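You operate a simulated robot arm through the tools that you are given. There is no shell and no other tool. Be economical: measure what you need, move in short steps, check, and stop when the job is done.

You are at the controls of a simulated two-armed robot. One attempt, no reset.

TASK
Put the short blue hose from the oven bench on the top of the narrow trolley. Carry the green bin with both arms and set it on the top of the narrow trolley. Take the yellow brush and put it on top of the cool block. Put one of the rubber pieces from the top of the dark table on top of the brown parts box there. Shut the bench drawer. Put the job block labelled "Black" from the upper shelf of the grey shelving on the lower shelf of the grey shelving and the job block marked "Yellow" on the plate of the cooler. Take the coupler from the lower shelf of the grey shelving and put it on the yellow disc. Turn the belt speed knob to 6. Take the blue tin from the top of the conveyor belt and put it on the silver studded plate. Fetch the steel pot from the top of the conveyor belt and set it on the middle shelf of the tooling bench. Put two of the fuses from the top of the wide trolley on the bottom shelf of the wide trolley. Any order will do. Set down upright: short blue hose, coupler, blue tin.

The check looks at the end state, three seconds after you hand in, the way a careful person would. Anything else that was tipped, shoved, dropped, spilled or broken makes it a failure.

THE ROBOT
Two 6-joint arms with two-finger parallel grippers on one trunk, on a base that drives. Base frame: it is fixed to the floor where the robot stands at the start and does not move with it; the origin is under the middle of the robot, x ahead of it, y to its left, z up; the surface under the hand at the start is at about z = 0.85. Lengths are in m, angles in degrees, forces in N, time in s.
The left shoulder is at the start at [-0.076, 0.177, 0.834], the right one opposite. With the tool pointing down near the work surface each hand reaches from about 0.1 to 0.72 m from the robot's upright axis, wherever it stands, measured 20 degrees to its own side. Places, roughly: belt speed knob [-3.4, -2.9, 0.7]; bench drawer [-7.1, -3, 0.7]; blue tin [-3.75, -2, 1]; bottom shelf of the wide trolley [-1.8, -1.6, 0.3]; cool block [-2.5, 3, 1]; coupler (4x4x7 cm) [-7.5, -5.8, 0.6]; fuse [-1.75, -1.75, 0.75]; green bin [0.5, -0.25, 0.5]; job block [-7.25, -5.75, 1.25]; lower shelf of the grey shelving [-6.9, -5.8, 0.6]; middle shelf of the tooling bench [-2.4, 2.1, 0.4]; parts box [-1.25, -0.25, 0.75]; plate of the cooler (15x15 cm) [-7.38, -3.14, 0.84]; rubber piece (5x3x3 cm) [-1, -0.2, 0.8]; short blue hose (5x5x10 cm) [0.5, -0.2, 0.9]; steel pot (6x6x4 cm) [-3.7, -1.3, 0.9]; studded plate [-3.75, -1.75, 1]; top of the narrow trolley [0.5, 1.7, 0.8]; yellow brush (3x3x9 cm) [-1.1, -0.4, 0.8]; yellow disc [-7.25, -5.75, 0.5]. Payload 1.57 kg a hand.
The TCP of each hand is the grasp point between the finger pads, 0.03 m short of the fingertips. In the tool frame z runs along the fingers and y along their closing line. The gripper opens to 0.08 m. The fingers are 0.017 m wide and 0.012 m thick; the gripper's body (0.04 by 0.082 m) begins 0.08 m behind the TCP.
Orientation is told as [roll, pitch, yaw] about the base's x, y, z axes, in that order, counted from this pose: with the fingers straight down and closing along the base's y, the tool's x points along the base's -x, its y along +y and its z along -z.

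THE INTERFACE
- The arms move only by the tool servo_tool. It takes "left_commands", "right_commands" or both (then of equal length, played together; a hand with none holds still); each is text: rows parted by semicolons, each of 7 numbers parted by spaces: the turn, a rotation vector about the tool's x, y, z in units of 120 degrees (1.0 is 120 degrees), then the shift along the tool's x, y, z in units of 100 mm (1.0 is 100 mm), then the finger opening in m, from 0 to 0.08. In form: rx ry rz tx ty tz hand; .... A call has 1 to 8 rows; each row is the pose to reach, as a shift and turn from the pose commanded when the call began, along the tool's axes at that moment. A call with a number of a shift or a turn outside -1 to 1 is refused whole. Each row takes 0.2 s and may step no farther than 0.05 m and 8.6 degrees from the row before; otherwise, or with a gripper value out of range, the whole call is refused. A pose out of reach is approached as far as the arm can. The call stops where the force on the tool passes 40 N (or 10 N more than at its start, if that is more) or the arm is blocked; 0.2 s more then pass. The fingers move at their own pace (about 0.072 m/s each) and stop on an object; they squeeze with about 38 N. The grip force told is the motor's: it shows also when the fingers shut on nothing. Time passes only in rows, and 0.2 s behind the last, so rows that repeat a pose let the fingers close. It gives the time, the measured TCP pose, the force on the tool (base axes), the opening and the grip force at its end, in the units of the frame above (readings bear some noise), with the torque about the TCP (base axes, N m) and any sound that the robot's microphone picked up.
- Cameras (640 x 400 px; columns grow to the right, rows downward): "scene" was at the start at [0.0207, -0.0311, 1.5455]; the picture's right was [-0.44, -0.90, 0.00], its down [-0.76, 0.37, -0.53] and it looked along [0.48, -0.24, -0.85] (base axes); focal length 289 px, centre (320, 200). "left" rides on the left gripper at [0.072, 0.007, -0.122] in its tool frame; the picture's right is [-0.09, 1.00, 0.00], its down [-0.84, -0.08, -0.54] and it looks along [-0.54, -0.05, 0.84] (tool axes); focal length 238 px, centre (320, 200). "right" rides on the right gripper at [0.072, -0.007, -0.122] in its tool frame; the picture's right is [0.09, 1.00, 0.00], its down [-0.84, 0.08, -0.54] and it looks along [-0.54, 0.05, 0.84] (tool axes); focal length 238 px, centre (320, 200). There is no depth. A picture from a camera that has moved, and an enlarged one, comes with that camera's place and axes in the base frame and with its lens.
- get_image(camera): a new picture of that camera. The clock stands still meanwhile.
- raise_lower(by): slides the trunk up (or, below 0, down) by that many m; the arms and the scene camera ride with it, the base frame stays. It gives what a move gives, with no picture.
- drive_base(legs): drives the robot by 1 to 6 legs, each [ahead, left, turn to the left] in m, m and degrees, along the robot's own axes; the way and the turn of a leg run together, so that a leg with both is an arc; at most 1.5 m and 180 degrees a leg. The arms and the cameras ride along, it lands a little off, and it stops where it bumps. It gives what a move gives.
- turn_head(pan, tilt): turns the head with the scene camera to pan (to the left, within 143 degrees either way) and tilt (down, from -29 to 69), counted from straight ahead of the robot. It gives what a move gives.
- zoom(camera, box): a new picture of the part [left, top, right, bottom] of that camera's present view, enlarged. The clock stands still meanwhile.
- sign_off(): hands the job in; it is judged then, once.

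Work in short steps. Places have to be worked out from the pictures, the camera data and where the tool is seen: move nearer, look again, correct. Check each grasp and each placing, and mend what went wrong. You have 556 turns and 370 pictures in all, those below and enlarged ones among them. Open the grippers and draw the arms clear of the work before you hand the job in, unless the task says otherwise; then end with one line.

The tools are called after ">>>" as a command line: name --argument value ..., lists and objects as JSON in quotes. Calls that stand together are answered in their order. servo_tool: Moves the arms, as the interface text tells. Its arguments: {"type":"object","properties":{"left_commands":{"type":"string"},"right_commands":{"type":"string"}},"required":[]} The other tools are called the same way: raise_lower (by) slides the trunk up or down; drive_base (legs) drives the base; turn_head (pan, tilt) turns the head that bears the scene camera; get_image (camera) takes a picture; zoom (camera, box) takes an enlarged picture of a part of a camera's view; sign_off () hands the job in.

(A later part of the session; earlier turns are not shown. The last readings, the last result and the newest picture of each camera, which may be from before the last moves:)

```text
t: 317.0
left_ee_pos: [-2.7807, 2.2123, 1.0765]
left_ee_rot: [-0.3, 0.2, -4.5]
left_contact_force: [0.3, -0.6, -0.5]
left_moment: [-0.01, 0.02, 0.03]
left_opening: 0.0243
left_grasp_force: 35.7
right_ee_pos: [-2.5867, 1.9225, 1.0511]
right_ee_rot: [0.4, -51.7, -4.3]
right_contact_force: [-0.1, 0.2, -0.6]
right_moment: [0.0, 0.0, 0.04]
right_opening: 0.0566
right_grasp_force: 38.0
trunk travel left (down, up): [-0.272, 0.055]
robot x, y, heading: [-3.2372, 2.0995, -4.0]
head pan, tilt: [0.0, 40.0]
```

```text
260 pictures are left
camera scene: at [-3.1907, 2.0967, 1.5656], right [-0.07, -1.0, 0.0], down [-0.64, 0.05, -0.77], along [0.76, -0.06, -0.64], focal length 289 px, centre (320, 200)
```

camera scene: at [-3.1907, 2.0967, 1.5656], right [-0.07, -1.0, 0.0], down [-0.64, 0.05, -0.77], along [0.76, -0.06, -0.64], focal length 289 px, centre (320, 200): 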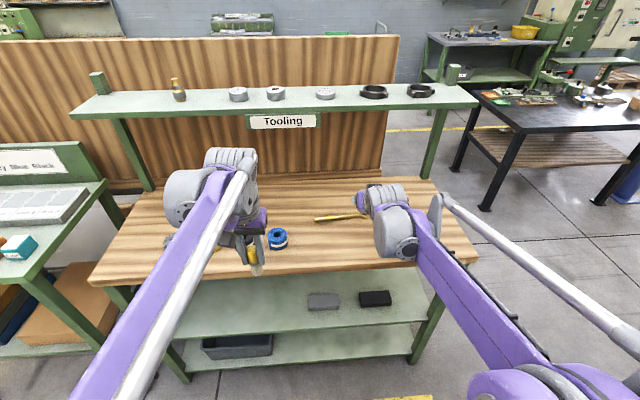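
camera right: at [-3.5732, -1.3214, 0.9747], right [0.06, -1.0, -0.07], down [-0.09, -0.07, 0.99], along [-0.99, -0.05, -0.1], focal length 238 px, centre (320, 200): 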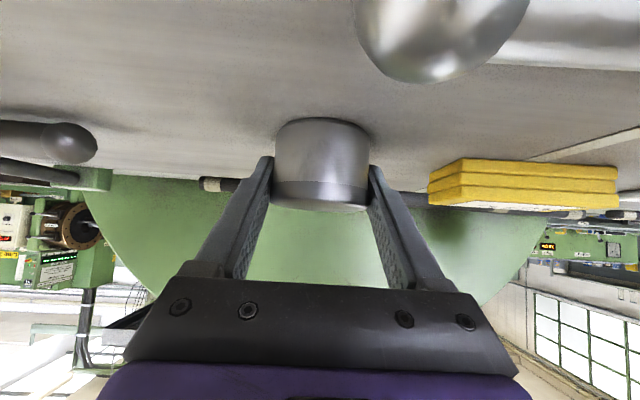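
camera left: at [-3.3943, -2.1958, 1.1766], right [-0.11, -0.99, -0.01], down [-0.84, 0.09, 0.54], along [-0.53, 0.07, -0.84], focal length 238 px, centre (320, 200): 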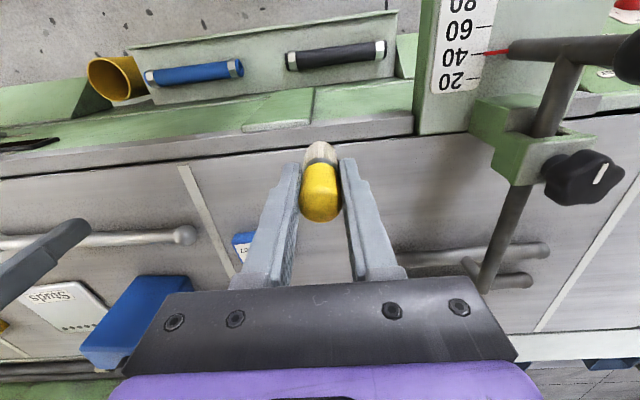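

I straighten heading, back up slightly, and pull the right hand back so the pot clears the bench front before lowering.

>>> drive_base --legs '[[-0.06, 0.0, 4]]'

>>> servo_tool --right_commands "0 0 0 0.25 0 -0.3 0; 0 0 0 0.5 0 -0.6 0; 0 0 0 0.75 0 -0.9 0"

>>> servo_tool --right_commands "0 0 0 0.25 0 -0.2 0; 0 0 0 0.5 0 -0.4 0; 0 0 0 0.75 0 -0.6 0"

```text
t: 318.0
left_ee_pos: [-2.8471, 2.2446, 1.0762]
left_ee_rot: [-0.4, 0.3, -0.8]
left_contact_force: [-0.1, 0.6, 0.1]
left_moment: [-0.03, -0.04, 0.03]
left_opening: 0.0246
left_grasp_force: 36.3
right_ee_pos: [-2.6357, 1.9676, 1.0501]
right_ee_rot: [0.4, -51.7, -0.5]
right_contact_force: [-0.5, -0.1, -0.9]
right_moment: [-0.03, -0.02, -0.02]
right_opening: 0.0565
right_grasp_force: 37.9
trunk travel left (down, up): [-0.272, 0.055]
robot x, y, heading: [-3.2945, 2.1033, -0.3]
head pan, tilt: [0.0, 40.0]
```

```text
t: 318.8
left_ee_pos: [-2.8481, 2.2433, 1.076]
left_ee_rot: [-0.4, 0.3, -0.7]
left_contact_force: [-0.7, -0.1, -0.1]
left_moment: [0.02, -0.01, -0.01]
left_opening: 0.0242
left_grasp_force: 36.0
right_ee_pos: [-2.7526, 1.9712, 1.048]
right_ee_rot: [0.4, -51.7, -0.5]
right_contact_force: [-0.2, 0.7, -1.9]
right_moment: [0.03, 0.03, -0.02]
right_opening: 0.0565
right_grasp_force: 38.2
trunk travel left (down, up): [-0.272, 0.055]
robot x, y, heading: [-3.2893, 2.1035, -0.6]
head pan, tilt: [0.0, 40.0]
```

```text
t: 319.6
left_ee_pos: [-2.8474, 2.2445, 1.0777]
left_ee_rot: [-0.4, 0.3, -0.7]
left_contact_force: [-0.6, 0.4, -0.5]
left_moment: [0.01, 0.0, 0.01]
left_opening: 0.0243
left_grasp_force: 36.2
right_ee_pos: [-2.8482, 1.9694, 1.0243]
right_ee_rot: [0.5, -51.7, -0.5]
right_contact_force: [0.4, 0.2, -1.0]
right_moment: [0.01, -0.01, 0.02]
right_opening: 0.0566
right_grasp_force: 38.4
trunk travel left (down, up): [-0.272, 0.055]
robot x, y, heading: [-3.2906, 2.1033, -0.2]
head pan, tilt: [0.0, 40.0]
```

>>> raise_lower --by -0.26

>>> get_image --camera "right"

>>> get_image --camera "scene"

```text
t: 322.2
left_ee_pos: [-2.8482, 2.2442, 0.8161]
left_ee_rot: [-0.3, 0.3, -0.8]
left_contact_force: [-0.3, -0.4, -1.3]
left_moment: [0.02, 0.02, -0.04]
left_opening: 0.0244
left_grasp_force: 35.8
right_ee_pos: [-2.8457, 1.9678, 0.7667]
right_ee_rot: [0.3, -51.7, -0.4]
right_contact_force: [0.7, 0.5, -2.0]
right_moment: [-0.01, 0.03, -0.03]
right_opening: 0.0565
right_grasp_force: 38.1
trunk travel left (down, up): [-0.012, 0.315]
robot x, y, heading: [-3.2954, 2.1035, -0.7]
head pan, tilt: [0.0, 40.0]
```

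```text
259 pictures are left
camera right: at [-2.9859, 1.9618, 0.7856], right [-0.06, 1.0, -0.07], down [0.09, 0.07, 0.99], along [0.99, 0.05, -0.1], focal length 238 px, centre (320, 200)
```

right: 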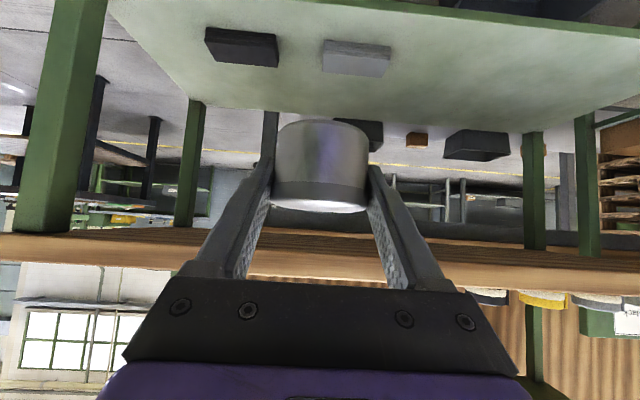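

```text
258 pictures are left
camera scene: at [-3.1994, 2.1017, 1.2991], right [-0.01, -1.0, 0.0], down [-0.64, 0.0, -0.77], along [0.77, 0.0, -0.64], focal length 289 px, centre (320, 200)
```

scene: 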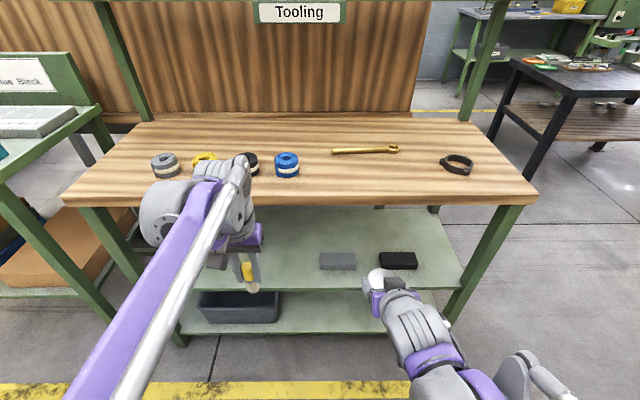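

Middle shelf: front x≈-2.62, z≈0.415; two blocks at y≈1.80 and 2.04, free around y≈2.2. Shift left 0.24.

>>> drive_base --legs '[[0, 0.24, 0.5]]'

>>> servo_tool --right_commands "0 0 0 0.3 0 0.24 0; 0 0 0 0.6 0 0.48 0; 0 0 0 0.788 0 0.616 0"

>>> servo_tool --right_commands "0 0 0 0.3 0 0.24 0; 0 0 0 0.6 0 0.48 0; 0 0 0 0.788 0 0.616 0"

>>> get_image --camera "right"

```text
t: 324.9
left_ee_pos: [-2.8488, 2.4877, 0.8166]
left_ee_rot: [-0.5, 0.4, -0.3]
left_contact_force: [-0.1, -0.1, -0.5]
left_moment: [0.01, -0.01, -0.01]
left_opening: 0.024
left_grasp_force: 36.7
right_ee_pos: [-2.8439, 2.2124, 0.7662]
right_ee_rot: [0.4, -51.8, -0.1]
right_contact_force: [-0.8, -0.3, -1.2]
right_moment: [-0.01, 0.02, 0.02]
right_opening: 0.0567
right_grasp_force: 37.6
trunk travel left (down, up): [-0.012, 0.315]
robot x, y, heading: [-3.2923, 2.3453, -0.2]
head pan, tilt: [0.0, 40.0]
```

```text
t: 325.8
left_ee_pos: [-2.8486, 2.4873, 0.8175]
left_ee_rot: [-0.4, 0.3, -0.4]
left_contact_force: [0.5, -0.8, -0.5]
left_moment: [-0.01, 0.02, -0.04]
left_opening: 0.0243
left_grasp_force: 36.3
right_ee_pos: [-2.8455, 2.2114, 0.6656]
right_ee_rot: [0.4, -51.6, -0.1]
right_contact_force: [0.0, -0.6, -1.0]
right_moment: [-0.05, -0.02, 0.06]
right_opening: 0.0561
right_grasp_force: 38.1
trunk travel left (down, up): [-0.012, 0.315]
robot x, y, heading: [-3.2908, 2.3435, 0.0]
head pan, tilt: [0.0, 40.0]
```

```text
t: 326.6
left_ee_pos: [-2.8469, 2.4888, 0.8162]
left_ee_rot: [-0.5, 0.3, -0.3]
left_contact_force: [-0.4, -0.6, -0.2]
left_moment: [0.01, 0.01, -0.01]
left_opening: 0.024
left_grasp_force: 35.9
right_ee_pos: [-2.845, 2.2124, 0.5669]
right_ee_rot: [0.4, -51.7, -0.1]
right_contact_force: [0.2, -1.1, -1.4]
right_moment: [0.03, 0.0, 0.01]
right_opening: 0.0563
right_grasp_force: 37.5
trunk travel left (down, up): [-0.012, 0.315]
robot x, y, heading: [-3.2912, 2.3417, 0.1]
head pan, tilt: [0.0, 40.0]
```

```text
257 pictures are left
camera right: at [-2.9855, 2.2053, 0.585], right [-0.06, 1.0, -0.07], down [0.09, 0.07, 0.99], along [0.99, 0.05, -0.1], focal length 238 px, centre (320, 200)
```

right: 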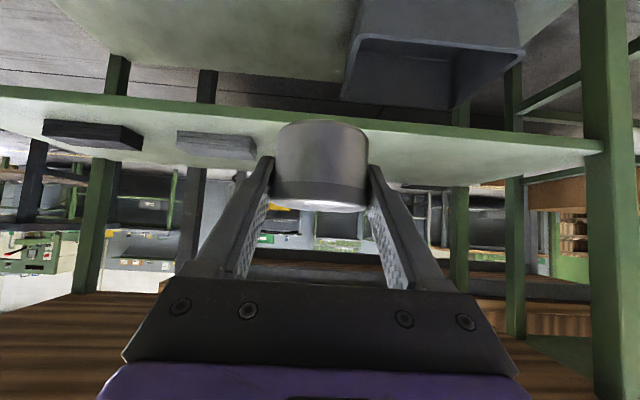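

Raise the left hand (brush) above bench-top level while lowering the right to entry height.

>>> servo_tool --left_commands "0 0 0 0.2 0 -0.35 0; 0 0 0 0.3 0 -0.7 0; 0 0 0 0.3 0 -1 0" --right_commands "0 0 0 0.15 0 0.12 0; 0 0 0 0.3 0 0.24 0; 0 0 0 0.43 0 0.335 0"

>>> servo_tool --left_commands "0 0 0 0.2 0 -0.35 0; 0 0 0 0.3 0 -0.7 0; 0 0 0 0.3 0 -1 0"

>>> drive_base --legs '[[0.2, 0, 0]]'

>>> get_image --camera "right"

>>> get_image --camera "scene"

```text
t: 327.4
left_ee_pos: [-2.8779, 2.4874, 0.917]
left_ee_rot: [-0.4, 0.3, -0.3]
left_contact_force: [0.3, 0.6, 0.1]
left_moment: [0.03, -0.02, 0.03]
left_opening: 0.0242
left_grasp_force: 36.1
right_ee_pos: [-2.8478, 2.2132, 0.511]
right_ee_rot: [0.4, -51.7, -0.1]
right_contact_force: [-0.4, 0.6, -2.1]
right_moment: [0.0, 0.04, -0.02]
right_opening: 0.0566
right_grasp_force: 37.2
trunk travel left (down, up): [-0.012, 0.315]
robot x, y, heading: [-3.2932, 2.3462, 0.0]
head pan, tilt: [0.0, 40.0]
```

```text
t: 328.1
left_ee_pos: [-2.9102, 2.4872, 1.0195]
left_ee_rot: [-0.5, 0.3, -0.4]
left_contact_force: [-1.4, -1.3, -1.2]
left_moment: [0.01, -0.01, 0.01]
left_opening: 0.0241
left_grasp_force: 36.4
right_ee_pos: [-2.8463, 2.2146, 0.5114]
right_ee_rot: [0.3, -51.7, -0.2]
right_contact_force: [0.1, 0.0, -1.0]
right_moment: [-0.02, -0.02, -0.01]
right_opening: 0.0564
right_grasp_force: 37.9
trunk travel left (down, up): [-0.012, 0.315]
robot x, y, heading: [-3.2899, 2.3409, 0.2]
head pan, tilt: [0.0, 40.0]
```

```text
t: 329.8
left_ee_pos: [-2.7064, 2.4826, 1.0185]
left_ee_rot: [-0.4, 0.5, -0.9]
left_contact_force: [0.3, 0.3, -1.2]
left_moment: [0.0, 0.02, -0.02]
left_opening: 0.0242
left_grasp_force: 36.8
right_ee_pos: [-2.6445, 2.2073, 0.5126]
right_ee_rot: [0.3, -51.6, -0.9]
right_contact_force: [0.3, -0.9, -1.1]
right_moment: [0.0, -0.01, 0.02]
right_opening: 0.0564
right_grasp_force: 37.7
trunk travel left (down, up): [-0.012, 0.315]
robot x, y, heading: [-3.0907, 2.3422, -0.6]
head pan, tilt: [0.0, 40.0]
```

```text
256 pictures are left
camera right: at [-2.7857, 2.2022, 0.5305], right [-0.05, 1.0, -0.07], down [0.09, 0.07, 0.99], along [0.99, 0.04, -0.1], focal length 238 px, centre (320, 200)
```

right: 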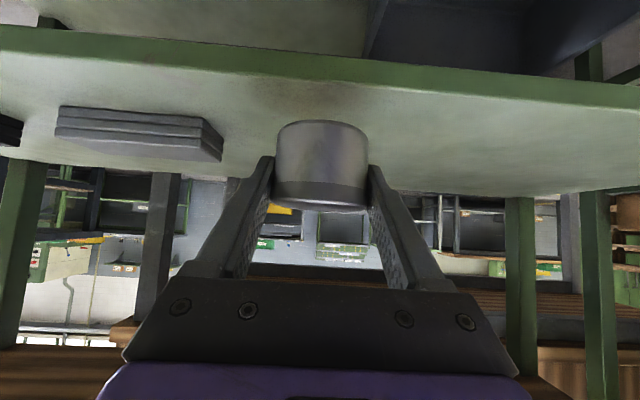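

```text
255 pictures are left
camera scene: at [-2.9955, 2.3409, 1.299], right [-0.01, -1.0, 0.0], down [-0.64, 0.01, -0.77], along [0.77, -0.01, -0.64], focal length 289 px, centre (320, 200)
```

scene: 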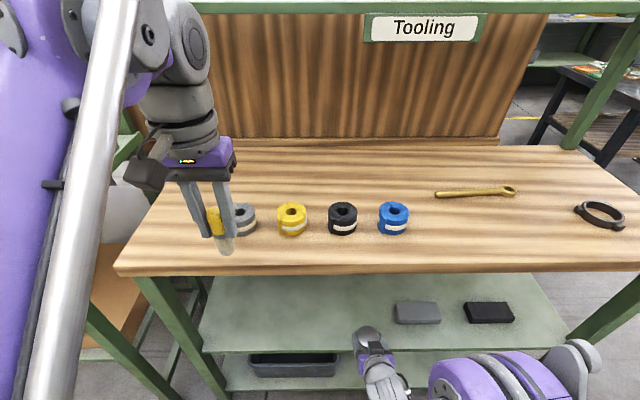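

Extend the arm forward 0.105 m over the shelf.

>>> servo_tool --right_commands "0 0 0 -0.2 0 0.27 0; 0 0 0 -0.43 0 0.55 0; 0 0 0 -0.65 0 0.83 0"

>>> servo_tool --right_commands "0 0 0 0.12 0 0.09 0; 0 0 0 0.24 0 0.185 0; 0 0 0 0.33 0 0.26 0"

>>> get_image --camera "right"

```text
t: 330.6
left_ee_pos: [-2.7057, 2.4827, 1.0178]
left_ee_rot: [-0.3, 0.4, -1.0]
left_contact_force: [0.4, -1.1, -0.1]
left_moment: [0.0, 0.04, -0.02]
left_opening: 0.0244
left_grasp_force: 36.3
right_ee_pos: [-2.5414, 2.207, 0.51]
right_ee_rot: [0.4, -51.6, -0.7]
right_contact_force: [-0.1, 0.1, -1.2]
right_moment: [0.0, -0.01, -0.02]
right_opening: 0.0563
right_grasp_force: 37.4
trunk travel left (down, up): [-0.012, 0.315]
robot x, y, heading: [-3.091, 2.3395, -0.4]
head pan, tilt: [0.0, 40.0]
```

```text
t: 331.4
left_ee_pos: [-2.7079, 2.4819, 1.0197]
left_ee_rot: [-0.4, 0.2, -0.9]
left_contact_force: [-0.1, 0.3, -0.7]
left_moment: [-0.02, 0.02, -0.03]
left_opening: 0.0243
left_grasp_force: 35.9
right_ee_pos: [-2.5406, 2.208, 0.47]
right_ee_rot: [0.4, -52.2, -0.7]
right_contact_force: [0.2, 0.1, 28.1]
right_moment: [-0.23, -0.34, -0.09]
right_opening: 0.0571
right_grasp_force: 38.0
trunk travel left (down, up): [-0.012, 0.315]
robot x, y, heading: [-3.0884, 2.3463, -0.6]
head pan, tilt: [0.0, 40.0]
```

```text
254 pictures are left
camera right: at [-2.6812, 2.2018, 0.4884], right [-0.05, 1.0, -0.07], down [0.09, 0.07, 0.99], along [0.99, 0.04, -0.09], focal length 238 px, centre (320, 200)
```

right: 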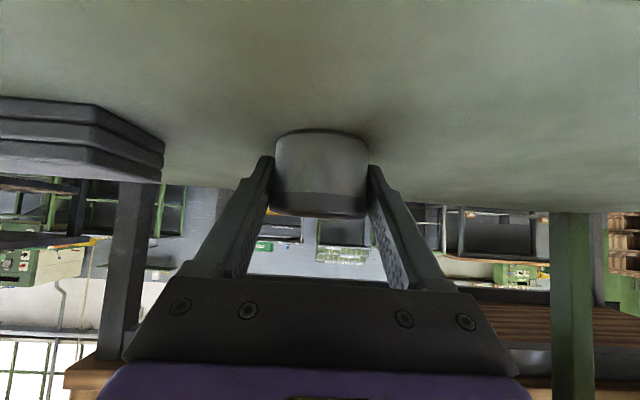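

Pot is down on the shelf. Release and retreat along the tool axis.

>>> servo_tool --right_commands "0 0 0 -0.01 0 -0.01 0; 0 0 0 -0.01 0 -0.01 0.06; 0 0 0 -0.01 0 -0.01 0.075; 0 0 0 -0.01 0 -0.01 0.08; 0 0 0 -0.01 0 -0.01 0.08; 0 0 0 -0.01 0 -0.3 0.08; 0 0 0 -0.01 0 -0.65 0.08; 0 0 0 -0.01 0 -1 0.08"

>>> get_image --camera "right"

```text
t: 333.2
left_ee_pos: [-2.7071, 2.4826, 1.0181]
left_ee_rot: [-0.4, 0.3, -1.0]
left_contact_force: [-0.9, 0.5, -0.5]
left_moment: [0.0, -0.02, 0.0]
left_opening: 0.0242
left_grasp_force: 36.5
right_ee_pos: [-2.6184, 2.2073, 0.5326]
right_ee_rot: [0.5, -51.7, -0.8]
right_contact_force: [0.0, 0.4, -0.1]
right_moment: [0.03, 0.0, -0.02]
right_opening: 0.0801
right_grasp_force: 0.0
trunk travel left (down, up): [-0.012, 0.315]
robot x, y, heading: [-3.0922, 2.3436, -0.4]
head pan, tilt: [0.0, 40.0]
```

```text
253 pictures are left
camera right: at [-2.7586, 2.2015, 0.5524], right [-0.05, 1.0, -0.07], down [0.09, 0.07, 0.99], along [0.99, 0.04, -0.1], focal length 238 px, centre (320, 200)
```

right: 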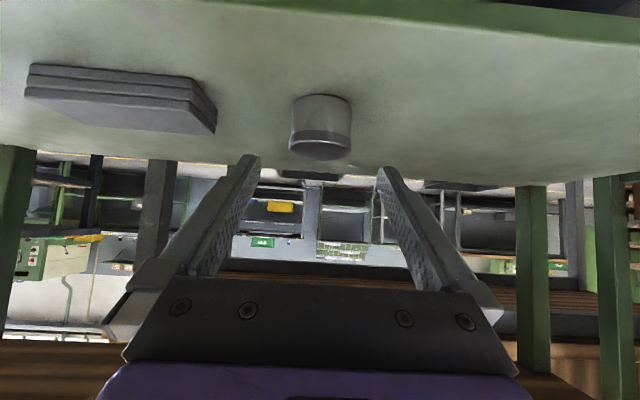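

Pot stands on the middle shelf. Back off, straighten the right hand, raise the trunk, then look at the cool block.

>>> drive_base --legs '[[-0.22, 0, 0.6]]'

>>> servo_tool --right_commands "0 0.062 0 0 0 0 0.08; 0 0.124 0 0 0 -0.1 0.08; 0 0.186 0 0 0 -0.2 0.08; 0 0.248 0 0 0 -0.3 0.08; 0 0.31 0 0 0 -0.4 0.08; 0 0.372 0 0 0 -0.5 0.08; 0 0.433 0 0 0 -0.6 0.08"

>>> raise_lower --by 0.25

>>> turn_head --pan 35 --tilt 35

>>> get_image --camera "scene"

```text
t: 334.8
left_ee_pos: [-2.9262, 2.4871, 1.0179]
left_ee_rot: [-0.4, 0.3, -0.5]
left_contact_force: [0.2, -0.2, 0.0]
left_moment: [-0.01, 0.0, -0.01]
left_opening: 0.0242
left_grasp_force: 36.4
right_ee_pos: [-2.8337, 2.2126, 0.533]
right_ee_rot: [0.3, -51.7, -0.3]
right_contact_force: [0.6, 1.3, -0.8]
right_moment: [0.0, 0.01, -0.02]
right_opening: 0.08
right_grasp_force: 0.1
trunk travel left (down, up): [-0.012, 0.315]
robot x, y, heading: [-3.305, 2.3441, -0.4]
head pan, tilt: [0.0, 40.0]
```

```text
t: 336.4
left_ee_pos: [-2.9244, 2.4866, 1.0186]
left_ee_rot: [-0.5, 0.4, -0.5]
left_contact_force: [1.2, 0.5, -1.2]
left_moment: [-0.01, -0.02, 0.01]
left_opening: 0.0245
left_grasp_force: 36.8
right_ee_pos: [-2.882, 2.213, 0.572]
right_ee_rot: [0.2, 0.4, 0.1]
right_contact_force: [0.1, -0.5, -1.0]
right_moment: [-0.02, -0.02, -0.01]
right_opening: 0.08
right_grasp_force: 0.1
trunk travel left (down, up): [-0.012, 0.315]
robot x, y, heading: [-3.3053, 2.3475, -0.1]
head pan, tilt: [0.0, 40.0]
```

```text
t: 339.0
left_ee_pos: [-2.9245, 2.4882, 1.2678]
left_ee_rot: [-0.3, 0.3, -0.4]
left_contact_force: [0.3, -0.6, -0.4]
left_moment: [0.02, -0.02, 0.01]
left_opening: 0.0241
left_grasp_force: 36.4
right_ee_pos: [-2.8808, 2.2137, 0.8214]
right_ee_rot: [0.3, 0.3, 0.1]
right_contact_force: [-0.3, -0.6, 0.2]
right_moment: [0.02, 0.0, 0.02]
right_opening: 0.08
right_grasp_force: 0.0
trunk travel left (down, up): [-0.262, 0.065]
robot x, y, heading: [-3.306, 2.3444, -0.5]
head pan, tilt: [0.0, 40.0]
```

```text
t: 340.0
left_ee_pos: [-2.9248, 2.4861, 1.268]
left_ee_rot: [-0.5, 0.3, -0.6]
left_contact_force: [-0.3, -1.1, -0.5]
left_moment: [-0.01, 0.01, -0.02]
left_opening: 0.0242
left_grasp_force: 35.8
right_ee_pos: [-2.8806, 2.2119, 0.819]
right_ee_rot: [0.3, 0.2, 0.0]
right_contact_force: [0.4, -0.2, 0.0]
right_moment: [-0.01, 0.03, -0.01]
right_opening: 0.0799
right_grasp_force: 0.1
trunk travel left (down, up): [-0.262, 0.065]
robot x, y, heading: [-3.3057, 2.3433, -0.1]
head pan, tilt: [35.0, 35.0]
```

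```text
252 pictures are left
camera scene: at [-3.2749, 2.3938, 1.5622], right [0.57, -0.82, 0.0], down [-0.47, -0.33, -0.82], along [0.67, 0.47, -0.57], focal length 289 px, centre (320, 200)
```

scene: 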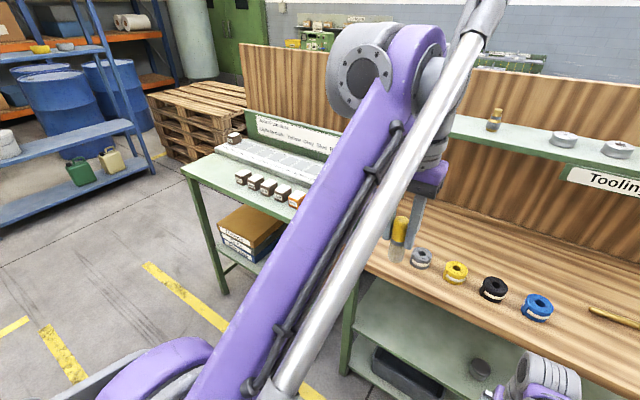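

>>> drive_base --legs '[[0, 0.6, 0]]'

>>> turn_head --pan -5 --tilt 38

>>> get_image --camera "scene"

```text
t: 345.8
left_ee_pos: [-2.9216, 3.0827, 1.2688]
left_ee_rot: [-0.3, 0.3, -0.7]
left_contact_force: [0.2, 0.2, -1.2]
left_moment: [0.0, 0.0, 0.01]
left_opening: 0.0241
left_grasp_force: 36.3
right_ee_pos: [-2.8784, 2.8076, 0.8198]
right_ee_rot: [0.3, 0.2, -0.1]
right_contact_force: [0.2, -0.3, 0.5]
right_moment: [0.0, -0.02, 0.02]
right_opening: 0.0802
right_grasp_force: 0.0
trunk travel left (down, up): [-0.262, 0.065]
robot x, y, heading: [-3.3044, 2.9417, -0.2]
head pan, tilt: [35.0, 35.0]
```

```text
t: 346.8
left_ee_pos: [-2.9214, 3.0836, 1.2685]
left_ee_rot: [-0.4, 0.3, -0.7]
left_contact_force: [0.7, 0.4, -0.4]
left_moment: [0.0, 0.02, 0.02]
left_opening: 0.0242
left_grasp_force: 36.5
right_ee_pos: [-2.8789, 2.8077, 0.8199]
right_ee_rot: [0.4, 0.3, -0.3]
right_contact_force: [0.3, -0.1, 0.9]
right_moment: [0.0, -0.02, -0.01]
right_opening: 0.0801
right_grasp_force: 0.0
trunk travel left (down, up): [-0.262, 0.065]
robot x, y, heading: [-3.3062, 2.942, -0.4]
head pan, tilt: [-5.0, 38.0]
```

```text
251 pictures are left
camera scene: at [-3.2583, 2.9332, 1.5576], right [-0.09, -1.0, 0.0], down [-0.61, 0.06, -0.79], along [0.78, -0.07, -0.62], focal length 289 px, centre (320, 200)
```

scene: 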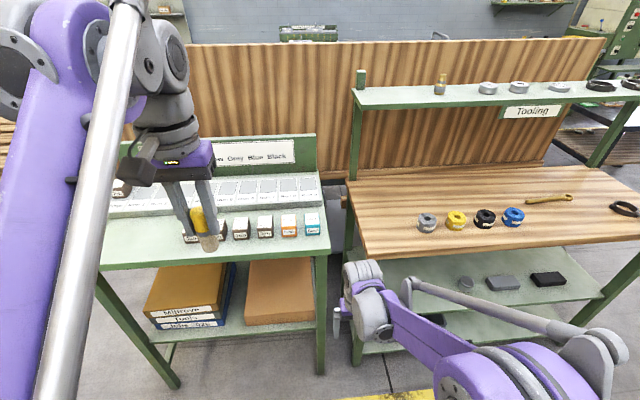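

>>> zoom --camera "scene" --box '[90, 120, 340, 270]'

>>> get_image --camera "left"

```text
2.56 times, centred on (215, 195) of scene
camera zoom: at [-3.2583, 2.9332, 1.5576], right [-0.09, -1.0, 0.0], down [-0.61, 0.06, -0.79], along [0.78, -0.07, -0.62], focal length 739 px, centre (589, 213)
```

zoom: 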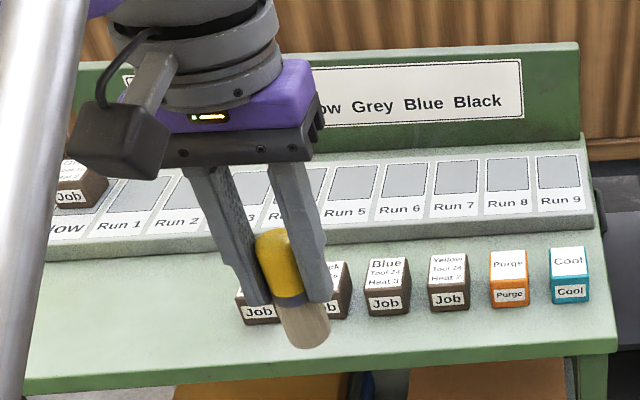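

```text
249 pictures are left
camera left: at [-2.9916, 3.0908, 1.3896], right [0.1, 0.99, -0.01], down [0.84, -0.08, 0.54], along [0.53, -0.06, -0.84], focal length 238 px, centre (320, 200)
```

left: 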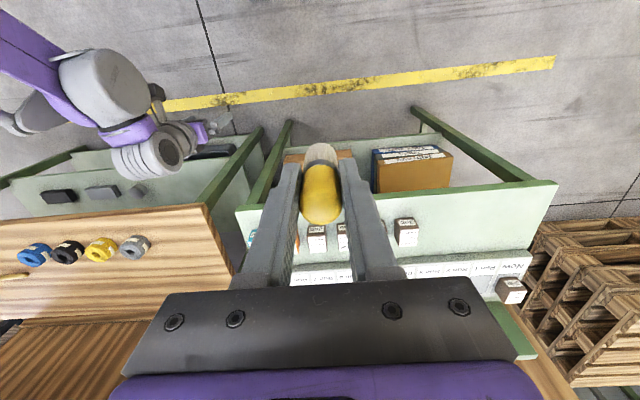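

The "Cool" block is the small teal block at the right end of the row. I zoom on it and on the brush tip.

>>> zoom --camera "scene" --box '[180, 190, 330, 270]'

```text
4.27 times, centred on (255, 230) of scene
camera zoom: at [-3.2583, 2.9332, 1.5576], right [-0.09, -1.0, 0.0], down [-0.61, 0.06, -0.79], along [0.78, -0.07, -0.62], focal length 1232 px, centre (597, 72)
```

zoom: 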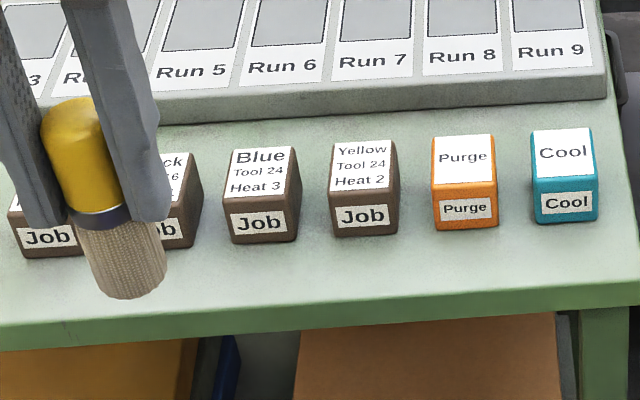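

I raise and retract the right hand, then position the left hand near the block.

>>> servo_tool --right_commands "0 0 0 0.3 0 -0.35 0.08; 0 0 0 0.5 0 -0.7 0.08; 0 0 0 0.6 0 -1 0.08"

>>> servo_tool --right_commands "0 0 0 0 -0.2 -0.4 0.08; 0 0 0 0 -0.5 -0.7 0.08; 0 0 0 0 -0.8 -1 0.08"

>>> drive_base --legs '[[0, -0.18, 0.4], [0.1, 0, 0]]'

>>> get_image --camera "left"

>>> get_image --camera "scene"

```text
t: 347.6
left_ee_pos: [-2.9224, 3.0821, 1.2692]
left_ee_rot: [-0.4, 0.3, -0.7]
left_contact_force: [0.4, -0.2, -0.7]
left_moment: [-0.03, -0.03, 0.01]
left_opening: 0.0241
left_grasp_force: 36.4
right_ee_pos: [-2.9405, 2.8087, 0.9195]
right_ee_rot: [0.3, 0.2, -0.2]
right_contact_force: [0.4, 0.3, 0.0]
right_moment: [0.0, 0.0, -0.01]
right_opening: 0.0796
right_grasp_force: 0.0
trunk travel left (down, up): [-0.262, 0.065]
robot x, y, heading: [-3.3035, 2.9433, -0.5]
head pan, tilt: [-5.0, 38.0]
```

```text
t: 348.4
left_ee_pos: [-2.9217, 3.0835, 1.2677]
left_ee_rot: [-0.4, 0.4, -0.7]
left_contact_force: [-0.6, -0.9, -0.6]
left_moment: [-0.02, -0.01, -0.01]
left_opening: 0.0244
left_grasp_force: 36.3
right_ee_pos: [-2.9364, 2.7244, 1.0184]
right_ee_rot: [0.2, 0.2, -0.2]
right_contact_force: [-0.6, -0.1, -0.2]
right_moment: [0.0, 0.0, 0.02]
right_opening: 0.0798
right_grasp_force: 0.1
trunk travel left (down, up): [-0.262, 0.065]
robot x, y, heading: [-3.3032, 2.9431, -0.4]
head pan, tilt: [-5.0, 38.0]
```

```text
t: 351.4
left_ee_pos: [-2.822, 2.9079, 1.2677]
left_ee_rot: [-0.4, 0.3, -0.3]
left_contact_force: [-0.4, 0.3, 0.1]
left_moment: [-0.01, 0.04, -0.03]
left_opening: 0.0243
left_grasp_force: 36.8
right_ee_pos: [-2.8335, 2.5499, 1.0183]
right_ee_rot: [0.3, 0.3, 0.3]
right_contact_force: [0.5, 0.0, 0.7]
right_moment: [-0.01, 0.0, 0.01]
right_opening: 0.08
right_grasp_force: 0.0
trunk travel left (down, up): [-0.262, 0.065]
robot x, y, heading: [-3.2034, 2.7641, 0.1]
head pan, tilt: [-5.0, 38.0]
```

```text
247 pictures are left
camera left: at [-2.8935, 2.9152, 1.3896], right [0.1, 1.0, -0.01], down [0.84, -0.08, 0.54], along [0.53, -0.06, -0.84], focal length 238 px, centre (320, 200)
```

left: 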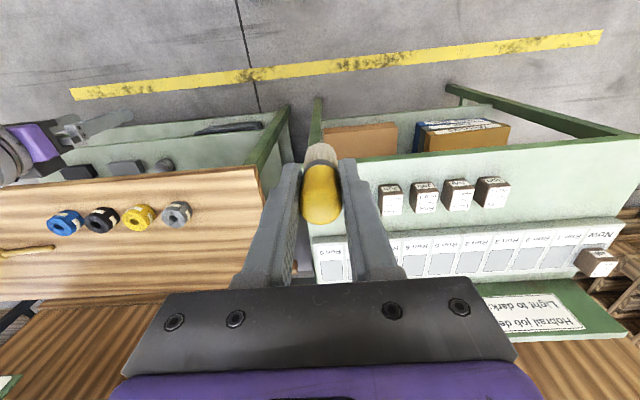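

```text
246 pictures are left
camera scene: at [-3.1587, 2.7551, 1.5576], right [-0.09, -1.0, 0.0], down [-0.61, 0.05, -0.79], along [0.79, -0.07, -0.62], focal length 289 px, centre (320, 200)
```

scene: 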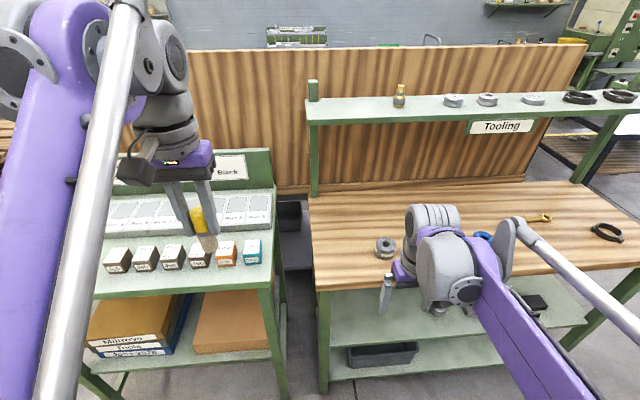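

>>> get_image --camera "right"

>>> zoom --camera "scene" --box '[170, 210, 310, 310]'

```text
245 pictures are left
camera right: at [-2.9054, 2.5415, 1.1406], right [-0.1, 1.0, 0.01], down [0.84, 0.08, 0.54], along [0.54, 0.06, -0.84], focal length 238 px, centre (320, 200)
```

right: 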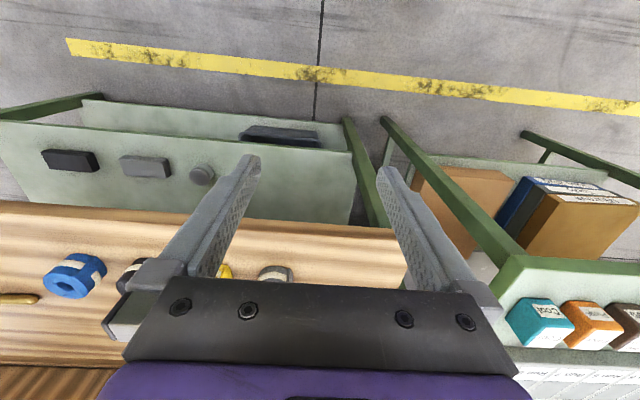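

```text
4.00 times, centred on (240, 260) of scene
camera zoom: at [-3.1587, 2.7551, 1.5576], right [-0.09, -1.0, 0.0], down [-0.61, 0.05, -0.79], along [0.79, -0.07, -0.62], focal length 1155 px, centre (640, -40)
```

zoom: 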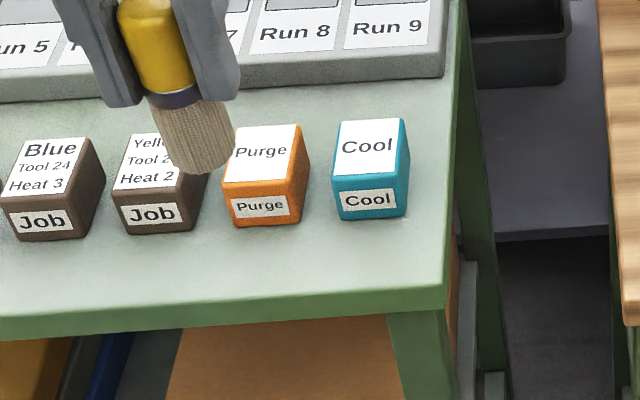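

Cool block top ≈[-2.608, 2.888, 0.975]. Drive 0.1 forward and move the brush above it.

>>> drive_base --legs '[[0.1, 0, 0]]'

>>> servo_tool --left_commands "0 0 0 -0.35 -0.05 0.2 0; 0 0 0 -0.7 -0.1 0.5 0; 0 0 0 -1 -0.15 0.8 0"

>>> zoom --camera "scene" --box '[120, 180, 330, 330]'

>>> get_image --camera "right"

```text
t: 352.5
left_ee_pos: [-2.7259, 2.9069, 1.2688]
left_ee_rot: [-0.3, 0.4, -0.3]
left_contact_force: [1.0, 0.1, -0.8]
left_moment: [0.01, 0.03, 0.0]
left_opening: 0.0242
left_grasp_force: 36.1
right_ee_pos: [-2.737, 2.5488, 1.0184]
right_ee_rot: [0.4, 0.3, 0.2]
right_contact_force: [0.4, 0.2, -0.7]
right_moment: [-0.01, 0.0, 0.0]
right_opening: 0.0802
right_grasp_force: 0.0
trunk travel left (down, up): [-0.262, 0.065]
robot x, y, heading: [-3.104, 2.7634, 0.0]
head pan, tilt: [-5.0, 38.0]
```

```text
t: 353.3
left_ee_pos: [-2.624, 2.8897, 1.1835]
left_ee_rot: [-0.4, 0.4, -0.3]
left_contact_force: [-0.3, -0.6, 0.1]
left_moment: [-0.03, 0.03, 0.0]
left_opening: 0.0244
left_grasp_force: 36.5
right_ee_pos: [-2.7363, 2.5489, 1.0173]
right_ee_rot: [0.4, 0.3, 0.1]
right_contact_force: [0.4, 0.4, 0.2]
right_moment: [-0.01, 0.02, -0.02]
right_opening: 0.0799
right_grasp_force: 0.0
trunk travel left (down, up): [-0.262, 0.065]
robot x, y, heading: [-3.1048, 2.7622, 0.1]
head pan, tilt: [-5.0, 38.0]
```

```text
2.67 times, centred on (225, 255) of scene
camera zoom: at [-3.0603, 2.755, 1.5576], right [-0.09, -1.0, 0.0], down [-0.61, 0.05, -0.79], along [0.78, -0.07, -0.62], focal length 770 px, centre (573, 53)
```

zoom: 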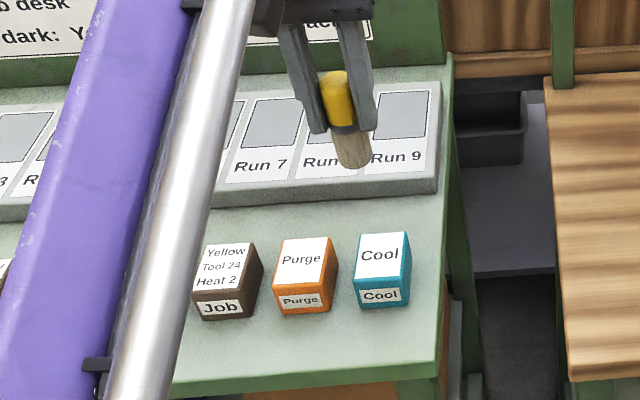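

```text
242 pictures are left
camera right: at [-2.8076, 2.5409, 1.1405], right [-0.1, 1.0, 0.01], down [0.84, 0.08, 0.54], along [0.54, 0.06, -0.84], focal length 238 px, centre (320, 200)
```

right: 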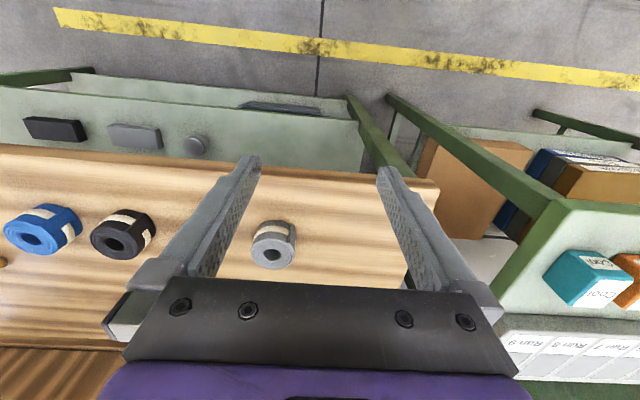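

Block confirmed [-2.607, 2.889, 0.97]; brush bottom is ~7.3 cm below TCP. Move over and lower near.

>>> servo_tool --left_commands "0 0 0 -0.17 0 0.2 0; 0 0 0 -0.17 0 0.6 0; 0 0 0 -0.17 0 1 0"

>>> zoom --camera "scene" --box '[180, 220, 320, 320]'

>>> zoom --camera "right" --box '[480, 180, 640, 340]'

```text
t: 354.1
left_ee_pos: [-2.6086, 2.8893, 1.0856]
left_ee_rot: [-0.3, 0.5, -0.3]
left_contact_force: [1.0, 0.8, -1.5]
left_moment: [-0.02, 0.01, 0.01]
left_opening: 0.0242
left_grasp_force: 35.8
right_ee_pos: [-2.7368, 2.5484, 1.0196]
right_ee_rot: [0.2, 0.2, 0.3]
right_contact_force: [0.5, 0.2, -0.4]
right_moment: [0.0, 0.0, -0.03]
right_opening: 0.0803
right_grasp_force: 0.2
trunk travel left (down, up): [-0.262, 0.065]
robot x, y, heading: [-3.1085, 2.7649, -0.1]
head pan, tilt: [-5.0, 38.0]
```

```text
4.00 times, centred on (250, 270) of scene
camera zoom: at [-3.0609, 2.7552, 1.5576], right [-0.09, -1.0, 0.0], down [-0.61, 0.05, -0.79], along [0.78, -0.07, -0.62], focal length 1155 px, centre (600, -80)
```

zoom: 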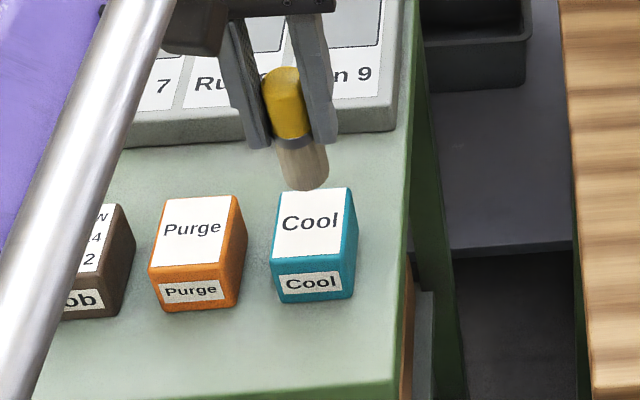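

```text
2.50 times, centred on (560, 260) of right
camera zoom: at [-2.8081, 2.541, 1.1406], right [-0.1, 1.0, 0.01], down [0.84, 0.08, 0.54], along [0.54, 0.06, -0.84], focal length 596 px, centre (-280, 50)
```

zoom: 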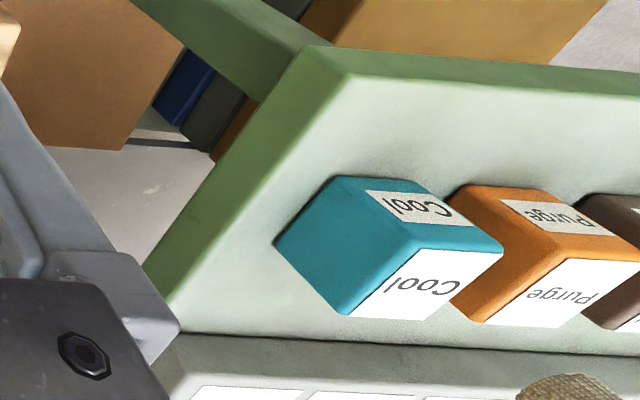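

>>> servo_tool --left_commands "0 0 0 -0.08 0.04 0.1 0; 0 0 0 -0.08 0.04 0.25 0; 0 0 0 -0.08 0.04 0.35 0; 0 0 0 -0.08 0.04 0.39 0"

>>> zoom --camera "scene" --box '[200, 220, 300, 300]'

```text
t: 355.1
left_ee_pos: [-2.6017, 2.8957, 1.0476]
left_ee_rot: [-0.3, 0.3, -0.3]
left_contact_force: [0.6, -0.9, -0.8]
left_moment: [0.01, -0.02, 0.0]
left_opening: 0.0242
left_grasp_force: 36.7
right_ee_pos: [-2.7375, 2.5475, 1.0182]
right_ee_rot: [0.2, 0.3, 0.3]
right_contact_force: [-0.5, -0.2, 0.5]
right_moment: [-0.02, 0.0, 0.01]
right_opening: 0.0798
right_grasp_force: 0.1
trunk travel left (down, up): [-0.262, 0.065]
robot x, y, heading: [-3.1056, 2.7632, -0.1]
head pan, tilt: [-5.0, 38.0]
```

```text
5.00 times, centred on (250, 260) of scene
camera zoom: at [-3.0612, 2.7551, 1.5576], right [-0.09, -1.0, 0.0], down [-0.61, 0.05, -0.79], along [0.79, -0.07, -0.62], focal length 1444 px, centre (670, -100)
```

zoom: 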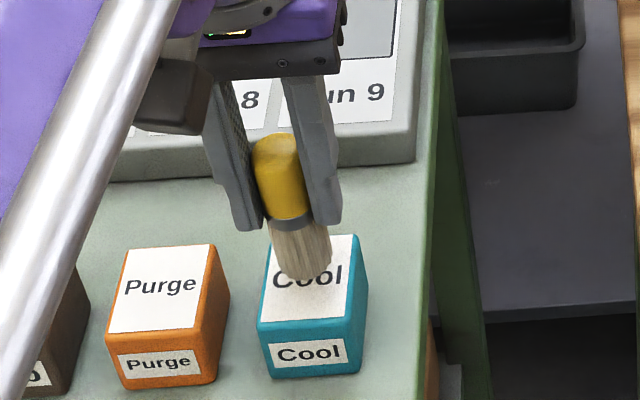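

Centred over the block. Lower in 2–3 mm steps.

>>> servo_tool --left_commands "0 0 0 0 0 0.025 0; 0 0 0 0 0 0.05 0; 0 0 0 0 0 0.075 0; 0 0 0 0 0 0.1 0; 0 0 0 0 0 0.12 0"

>>> zoom --camera "scene" --box '[200, 220, 300, 300]'

```text
t: 356.3
left_ee_pos: [-2.6017, 2.8929, 1.0371]
left_ee_rot: [-0.4, 0.3, -0.3]
left_contact_force: [0.4, 0.1, -1.0]
left_moment: [0.01, 0.02, -0.01]
left_opening: 0.0242
left_grasp_force: 36.0
right_ee_pos: [-2.7374, 2.5492, 1.0173]
right_ee_rot: [0.3, 0.2, 0.3]
right_contact_force: [-0.5, -0.6, 0.4]
right_moment: [-0.01, 0.01, 0.05]
right_opening: 0.0798
right_grasp_force: 0.0
trunk travel left (down, up): [-0.262, 0.065]
robot x, y, heading: [-3.1081, 2.7607, 0.1]
head pan, tilt: [-5.0, 38.0]
```

```text
5.00 times, centred on (250, 260) of scene
camera zoom: at [-3.0612, 2.755, 1.5576], right [-0.09, -1.0, 0.0], down [-0.61, 0.05, -0.79], along [0.78, -0.07, -0.62], focal length 1444 px, centre (670, -100)
```

zoom: 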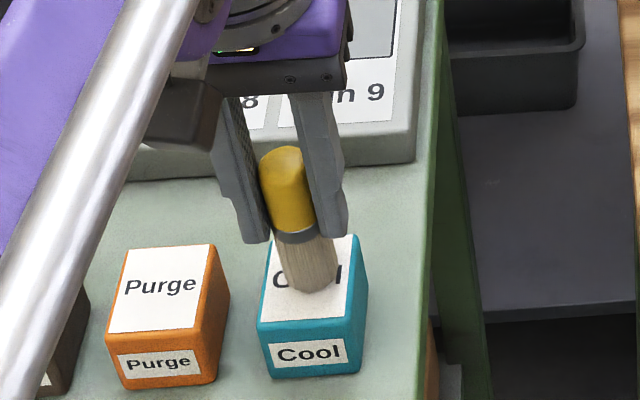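

>>> servo_tool --left_commands "0 0 0 -0.03 0.03 0.025 0; 0 0 0 -0.04 0.03 0.05 0; 0 0 0 -0.04 0.03 0.075 0; 0 0 0 -0.04 0.03 0.1 0; 0 0 0 -0.04 0.03 0.125 0; 0 0 0 -0.04 0.03 0.15 0"

>>> zoom --camera "scene" --box '[200, 220, 300, 300]'

```text
t: 357.7
left_ee_pos: [-2.5992, 2.896, 1.0214]
left_ee_rot: [-0.4, 0.4, -0.4]
left_contact_force: [2.4, 1.6, 31.6]
left_moment: [0.1, -0.05, 0.01]
left_opening: 0.0243
left_grasp_force: 36.5
right_ee_pos: [-2.7394, 2.5479, 1.0182]
right_ee_rot: [0.2, 0.2, 0.2]
right_contact_force: [-0.4, 0.1, 0.4]
right_moment: [0.03, 0.04, 0.0]
right_opening: 0.0801
right_grasp_force: 0.2
trunk travel left (down, up): [-0.262, 0.065]
robot x, y, heading: [-3.1045, 2.7652, -0.1]
head pan, tilt: [-5.0, 38.0]
```

```text
5.00 times, centred on (250, 260) of scene
camera zoom: at [-3.0635, 2.7546, 1.5577], right [-0.09, -1.0, 0.0], down [-0.61, 0.05, -0.79], along [0.79, -0.07, -0.61], focal length 1444 px, centre (670, -100)
```

zoom: 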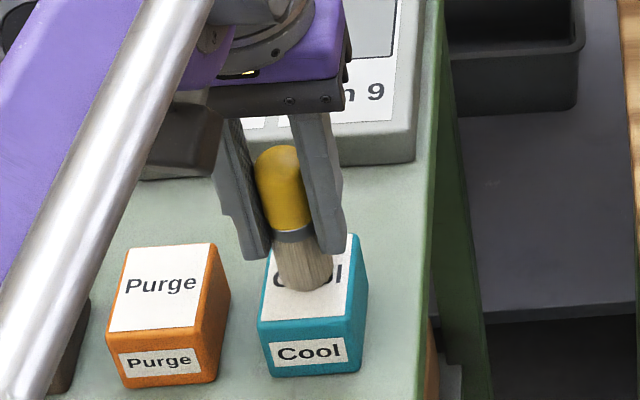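

Contact at 31 N. Ease up ~1 mm, open slowly, rise.

>>> servo_tool --left_commands "0 0 0 0 0 -0.01 0; 0 0 0 0 0 -0.01 0; 0 0 0 0 0 -0.01 0.03; 0 0 0 0 0 -0.01 0.04; 0 0 0 0 0 -0.01 0.05; 0 0 0 0 0 -0.01 0.06; 0 0 0 0 0 -0.2 0.06; 0 0 0 0 0 -0.5 0.06"

>>> zoom --camera "scene" --box '[200, 220, 300, 300]'

```text
t: 359.5
left_ee_pos: [-2.596, 2.8968, 1.0746]
left_ee_rot: [-0.4, 0.3, -0.3]
left_contact_force: [0.1, 0.5, 0.2]
left_moment: [-0.01, 0.0, 0.01]
left_opening: 0.06
left_grasp_force: 0.1
right_ee_pos: [-2.7373, 2.5488, 1.0183]
right_ee_rot: [0.3, 0.2, 0.1]
right_contact_force: [0.5, 0.6, -0.2]
right_moment: [0.03, 0.02, 0.0]
right_opening: 0.08
right_grasp_force: 0.1
trunk travel left (down, up): [-0.262, 0.065]
robot x, y, heading: [-3.1067, 2.7635, -0.1]
head pan, tilt: [-5.0, 38.0]
```

```text
5.00 times, centred on (250, 260) of scene
camera zoom: at [-3.0615, 2.7549, 1.5576], right [-0.09, -1.0, 0.0], down [-0.61, 0.05, -0.79], along [0.79, -0.07, -0.62], focal length 1444 px, centre (670, -100)
```

zoom: 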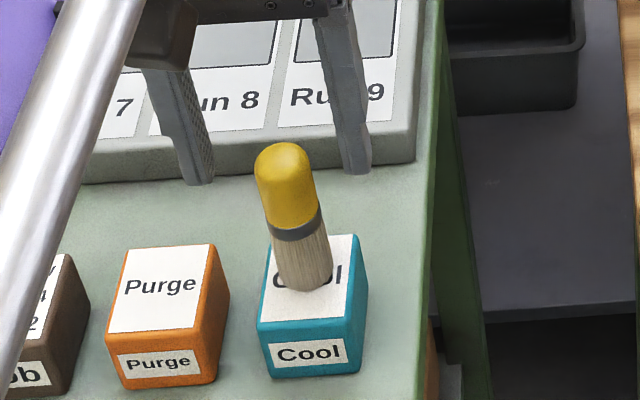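

The brush stands on the Cool block. Raise the hand, back away, turn and head for the conveyor's control panel (belt speed knob).

>>> servo_tool --left_commands "0 0 0 0 0 -0.4 0.06; 0 0 0 0 0 -0.8 0.06; 0 0 0 0.3 0 -1 0.08; 0 0 0 0.7 0 -1 0.08"

>>> drive_base --legs '[[-0.15, 0, 0], [0, -1.0, 0], [0, -1.06, 0], [0.45, 0, 0], [0, 0, -179]]'

>>> drive_base --legs '[[0, 1.2, 0], [0, 1.2, 0], [0, 1.0, 0]]'

>>> turn_head --pan 0 --tilt 35

>>> get_image --camera "scene"

```text
t: 360.5
left_ee_pos: [-2.6693, 2.8962, 1.1734]
left_ee_rot: [-0.4, 0.3, -0.3]
left_contact_force: [1.0, 0.7, -0.5]
left_moment: [0.02, -0.04, 0.02]
left_opening: 0.08
left_grasp_force: 0.1
right_ee_pos: [-2.7386, 2.5479, 1.0195]
right_ee_rot: [0.4, 0.2, 0.1]
right_contact_force: [0.1, -0.2, 0.1]
right_moment: [0.04, -0.01, 0.01]
right_opening: 0.0803
right_grasp_force: 0.0
trunk travel left (down, up): [-0.262, 0.065]
robot x, y, heading: [-3.1052, 2.7601, 0.0]
head pan, tilt: [-5.0, 38.0]
```

```text
t: 389.2
left_ee_pos: [-3.2187, 0.547, 1.1719]
left_ee_rot: [-0.4, 0.2, -174.8]
left_contact_force: [0.4, 0.2, 0.2]
left_moment: [-0.04, 0.01, 0.03]
left_opening: 0.0798
left_grasp_force: 0.1
right_ee_pos: [-3.1831, 0.8999, 1.0182]
right_ee_rot: [0.3, 0.3, -174.3]
right_contact_force: [0.1, -0.4, 0.0]
right_moment: [0.01, -0.01, -0.02]
right_opening: 0.08
right_grasp_force: 0.1
trunk travel left (down, up): [-0.262, 0.065]
robot x, y, heading: [-2.7918, 0.7195, -174.4]
head pan, tilt: [-5.0, 38.0]
```

```text
t: 418.9
left_ee_pos: [-2.8699, -2.8287, 1.1741]
left_ee_rot: [-0.5, 0.3, -173.8]
left_contact_force: [1.0, -0.1, -0.3]
left_moment: [0.02, -0.01, 0.0]
left_opening: 0.0799
left_grasp_force: 0.2
right_ee_pos: [-2.8394, -2.4744, 1.0187]
right_ee_rot: [0.4, 0.3, -173.3]
right_contact_force: [-0.4, -0.7, -0.3]
right_moment: [-0.02, -0.04, 0.0]
right_opening: 0.0801
right_grasp_force: 0.1
trunk travel left (down, up): [-0.262, 0.065]
robot x, y, heading: [-2.4481, -2.648, -173.5]
head pan, tilt: [-5.0, 38.0]
```

```text
t: 419.6
left_ee_pos: [-2.8693, -2.8285, 1.1725]
left_ee_rot: [-0.4, 0.3, -173.8]
left_contact_force: [0.1, 0.1, 0.4]
left_moment: [0.0, 0.02, 0.0]
left_opening: 0.08
left_grasp_force: 0.1
right_ee_pos: [-2.8392, -2.4741, 1.018]
right_ee_rot: [0.3, 0.3, -173.3]
right_contact_force: [-0.5, 0.5, -0.4]
right_moment: [0.01, 0.0, -0.01]
right_opening: 0.0799
right_grasp_force: 0.0
trunk travel left (down, up): [-0.262, 0.065]
robot x, y, heading: [-2.4489, -2.6451, -173.4]
head pan, tilt: [0.0, 35.0]
```

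```text
235 pictures are left
camera scene: at [-2.4959, -2.6518, 1.5622], right [-0.11, 0.99, 0.0], down [0.57, 0.06, -0.82], along [-0.81, -0.09, -0.57], focal length 289 px, centre (320, 200)
```

scene: 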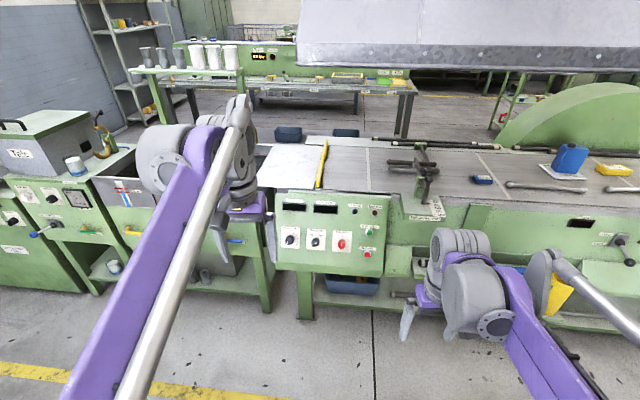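

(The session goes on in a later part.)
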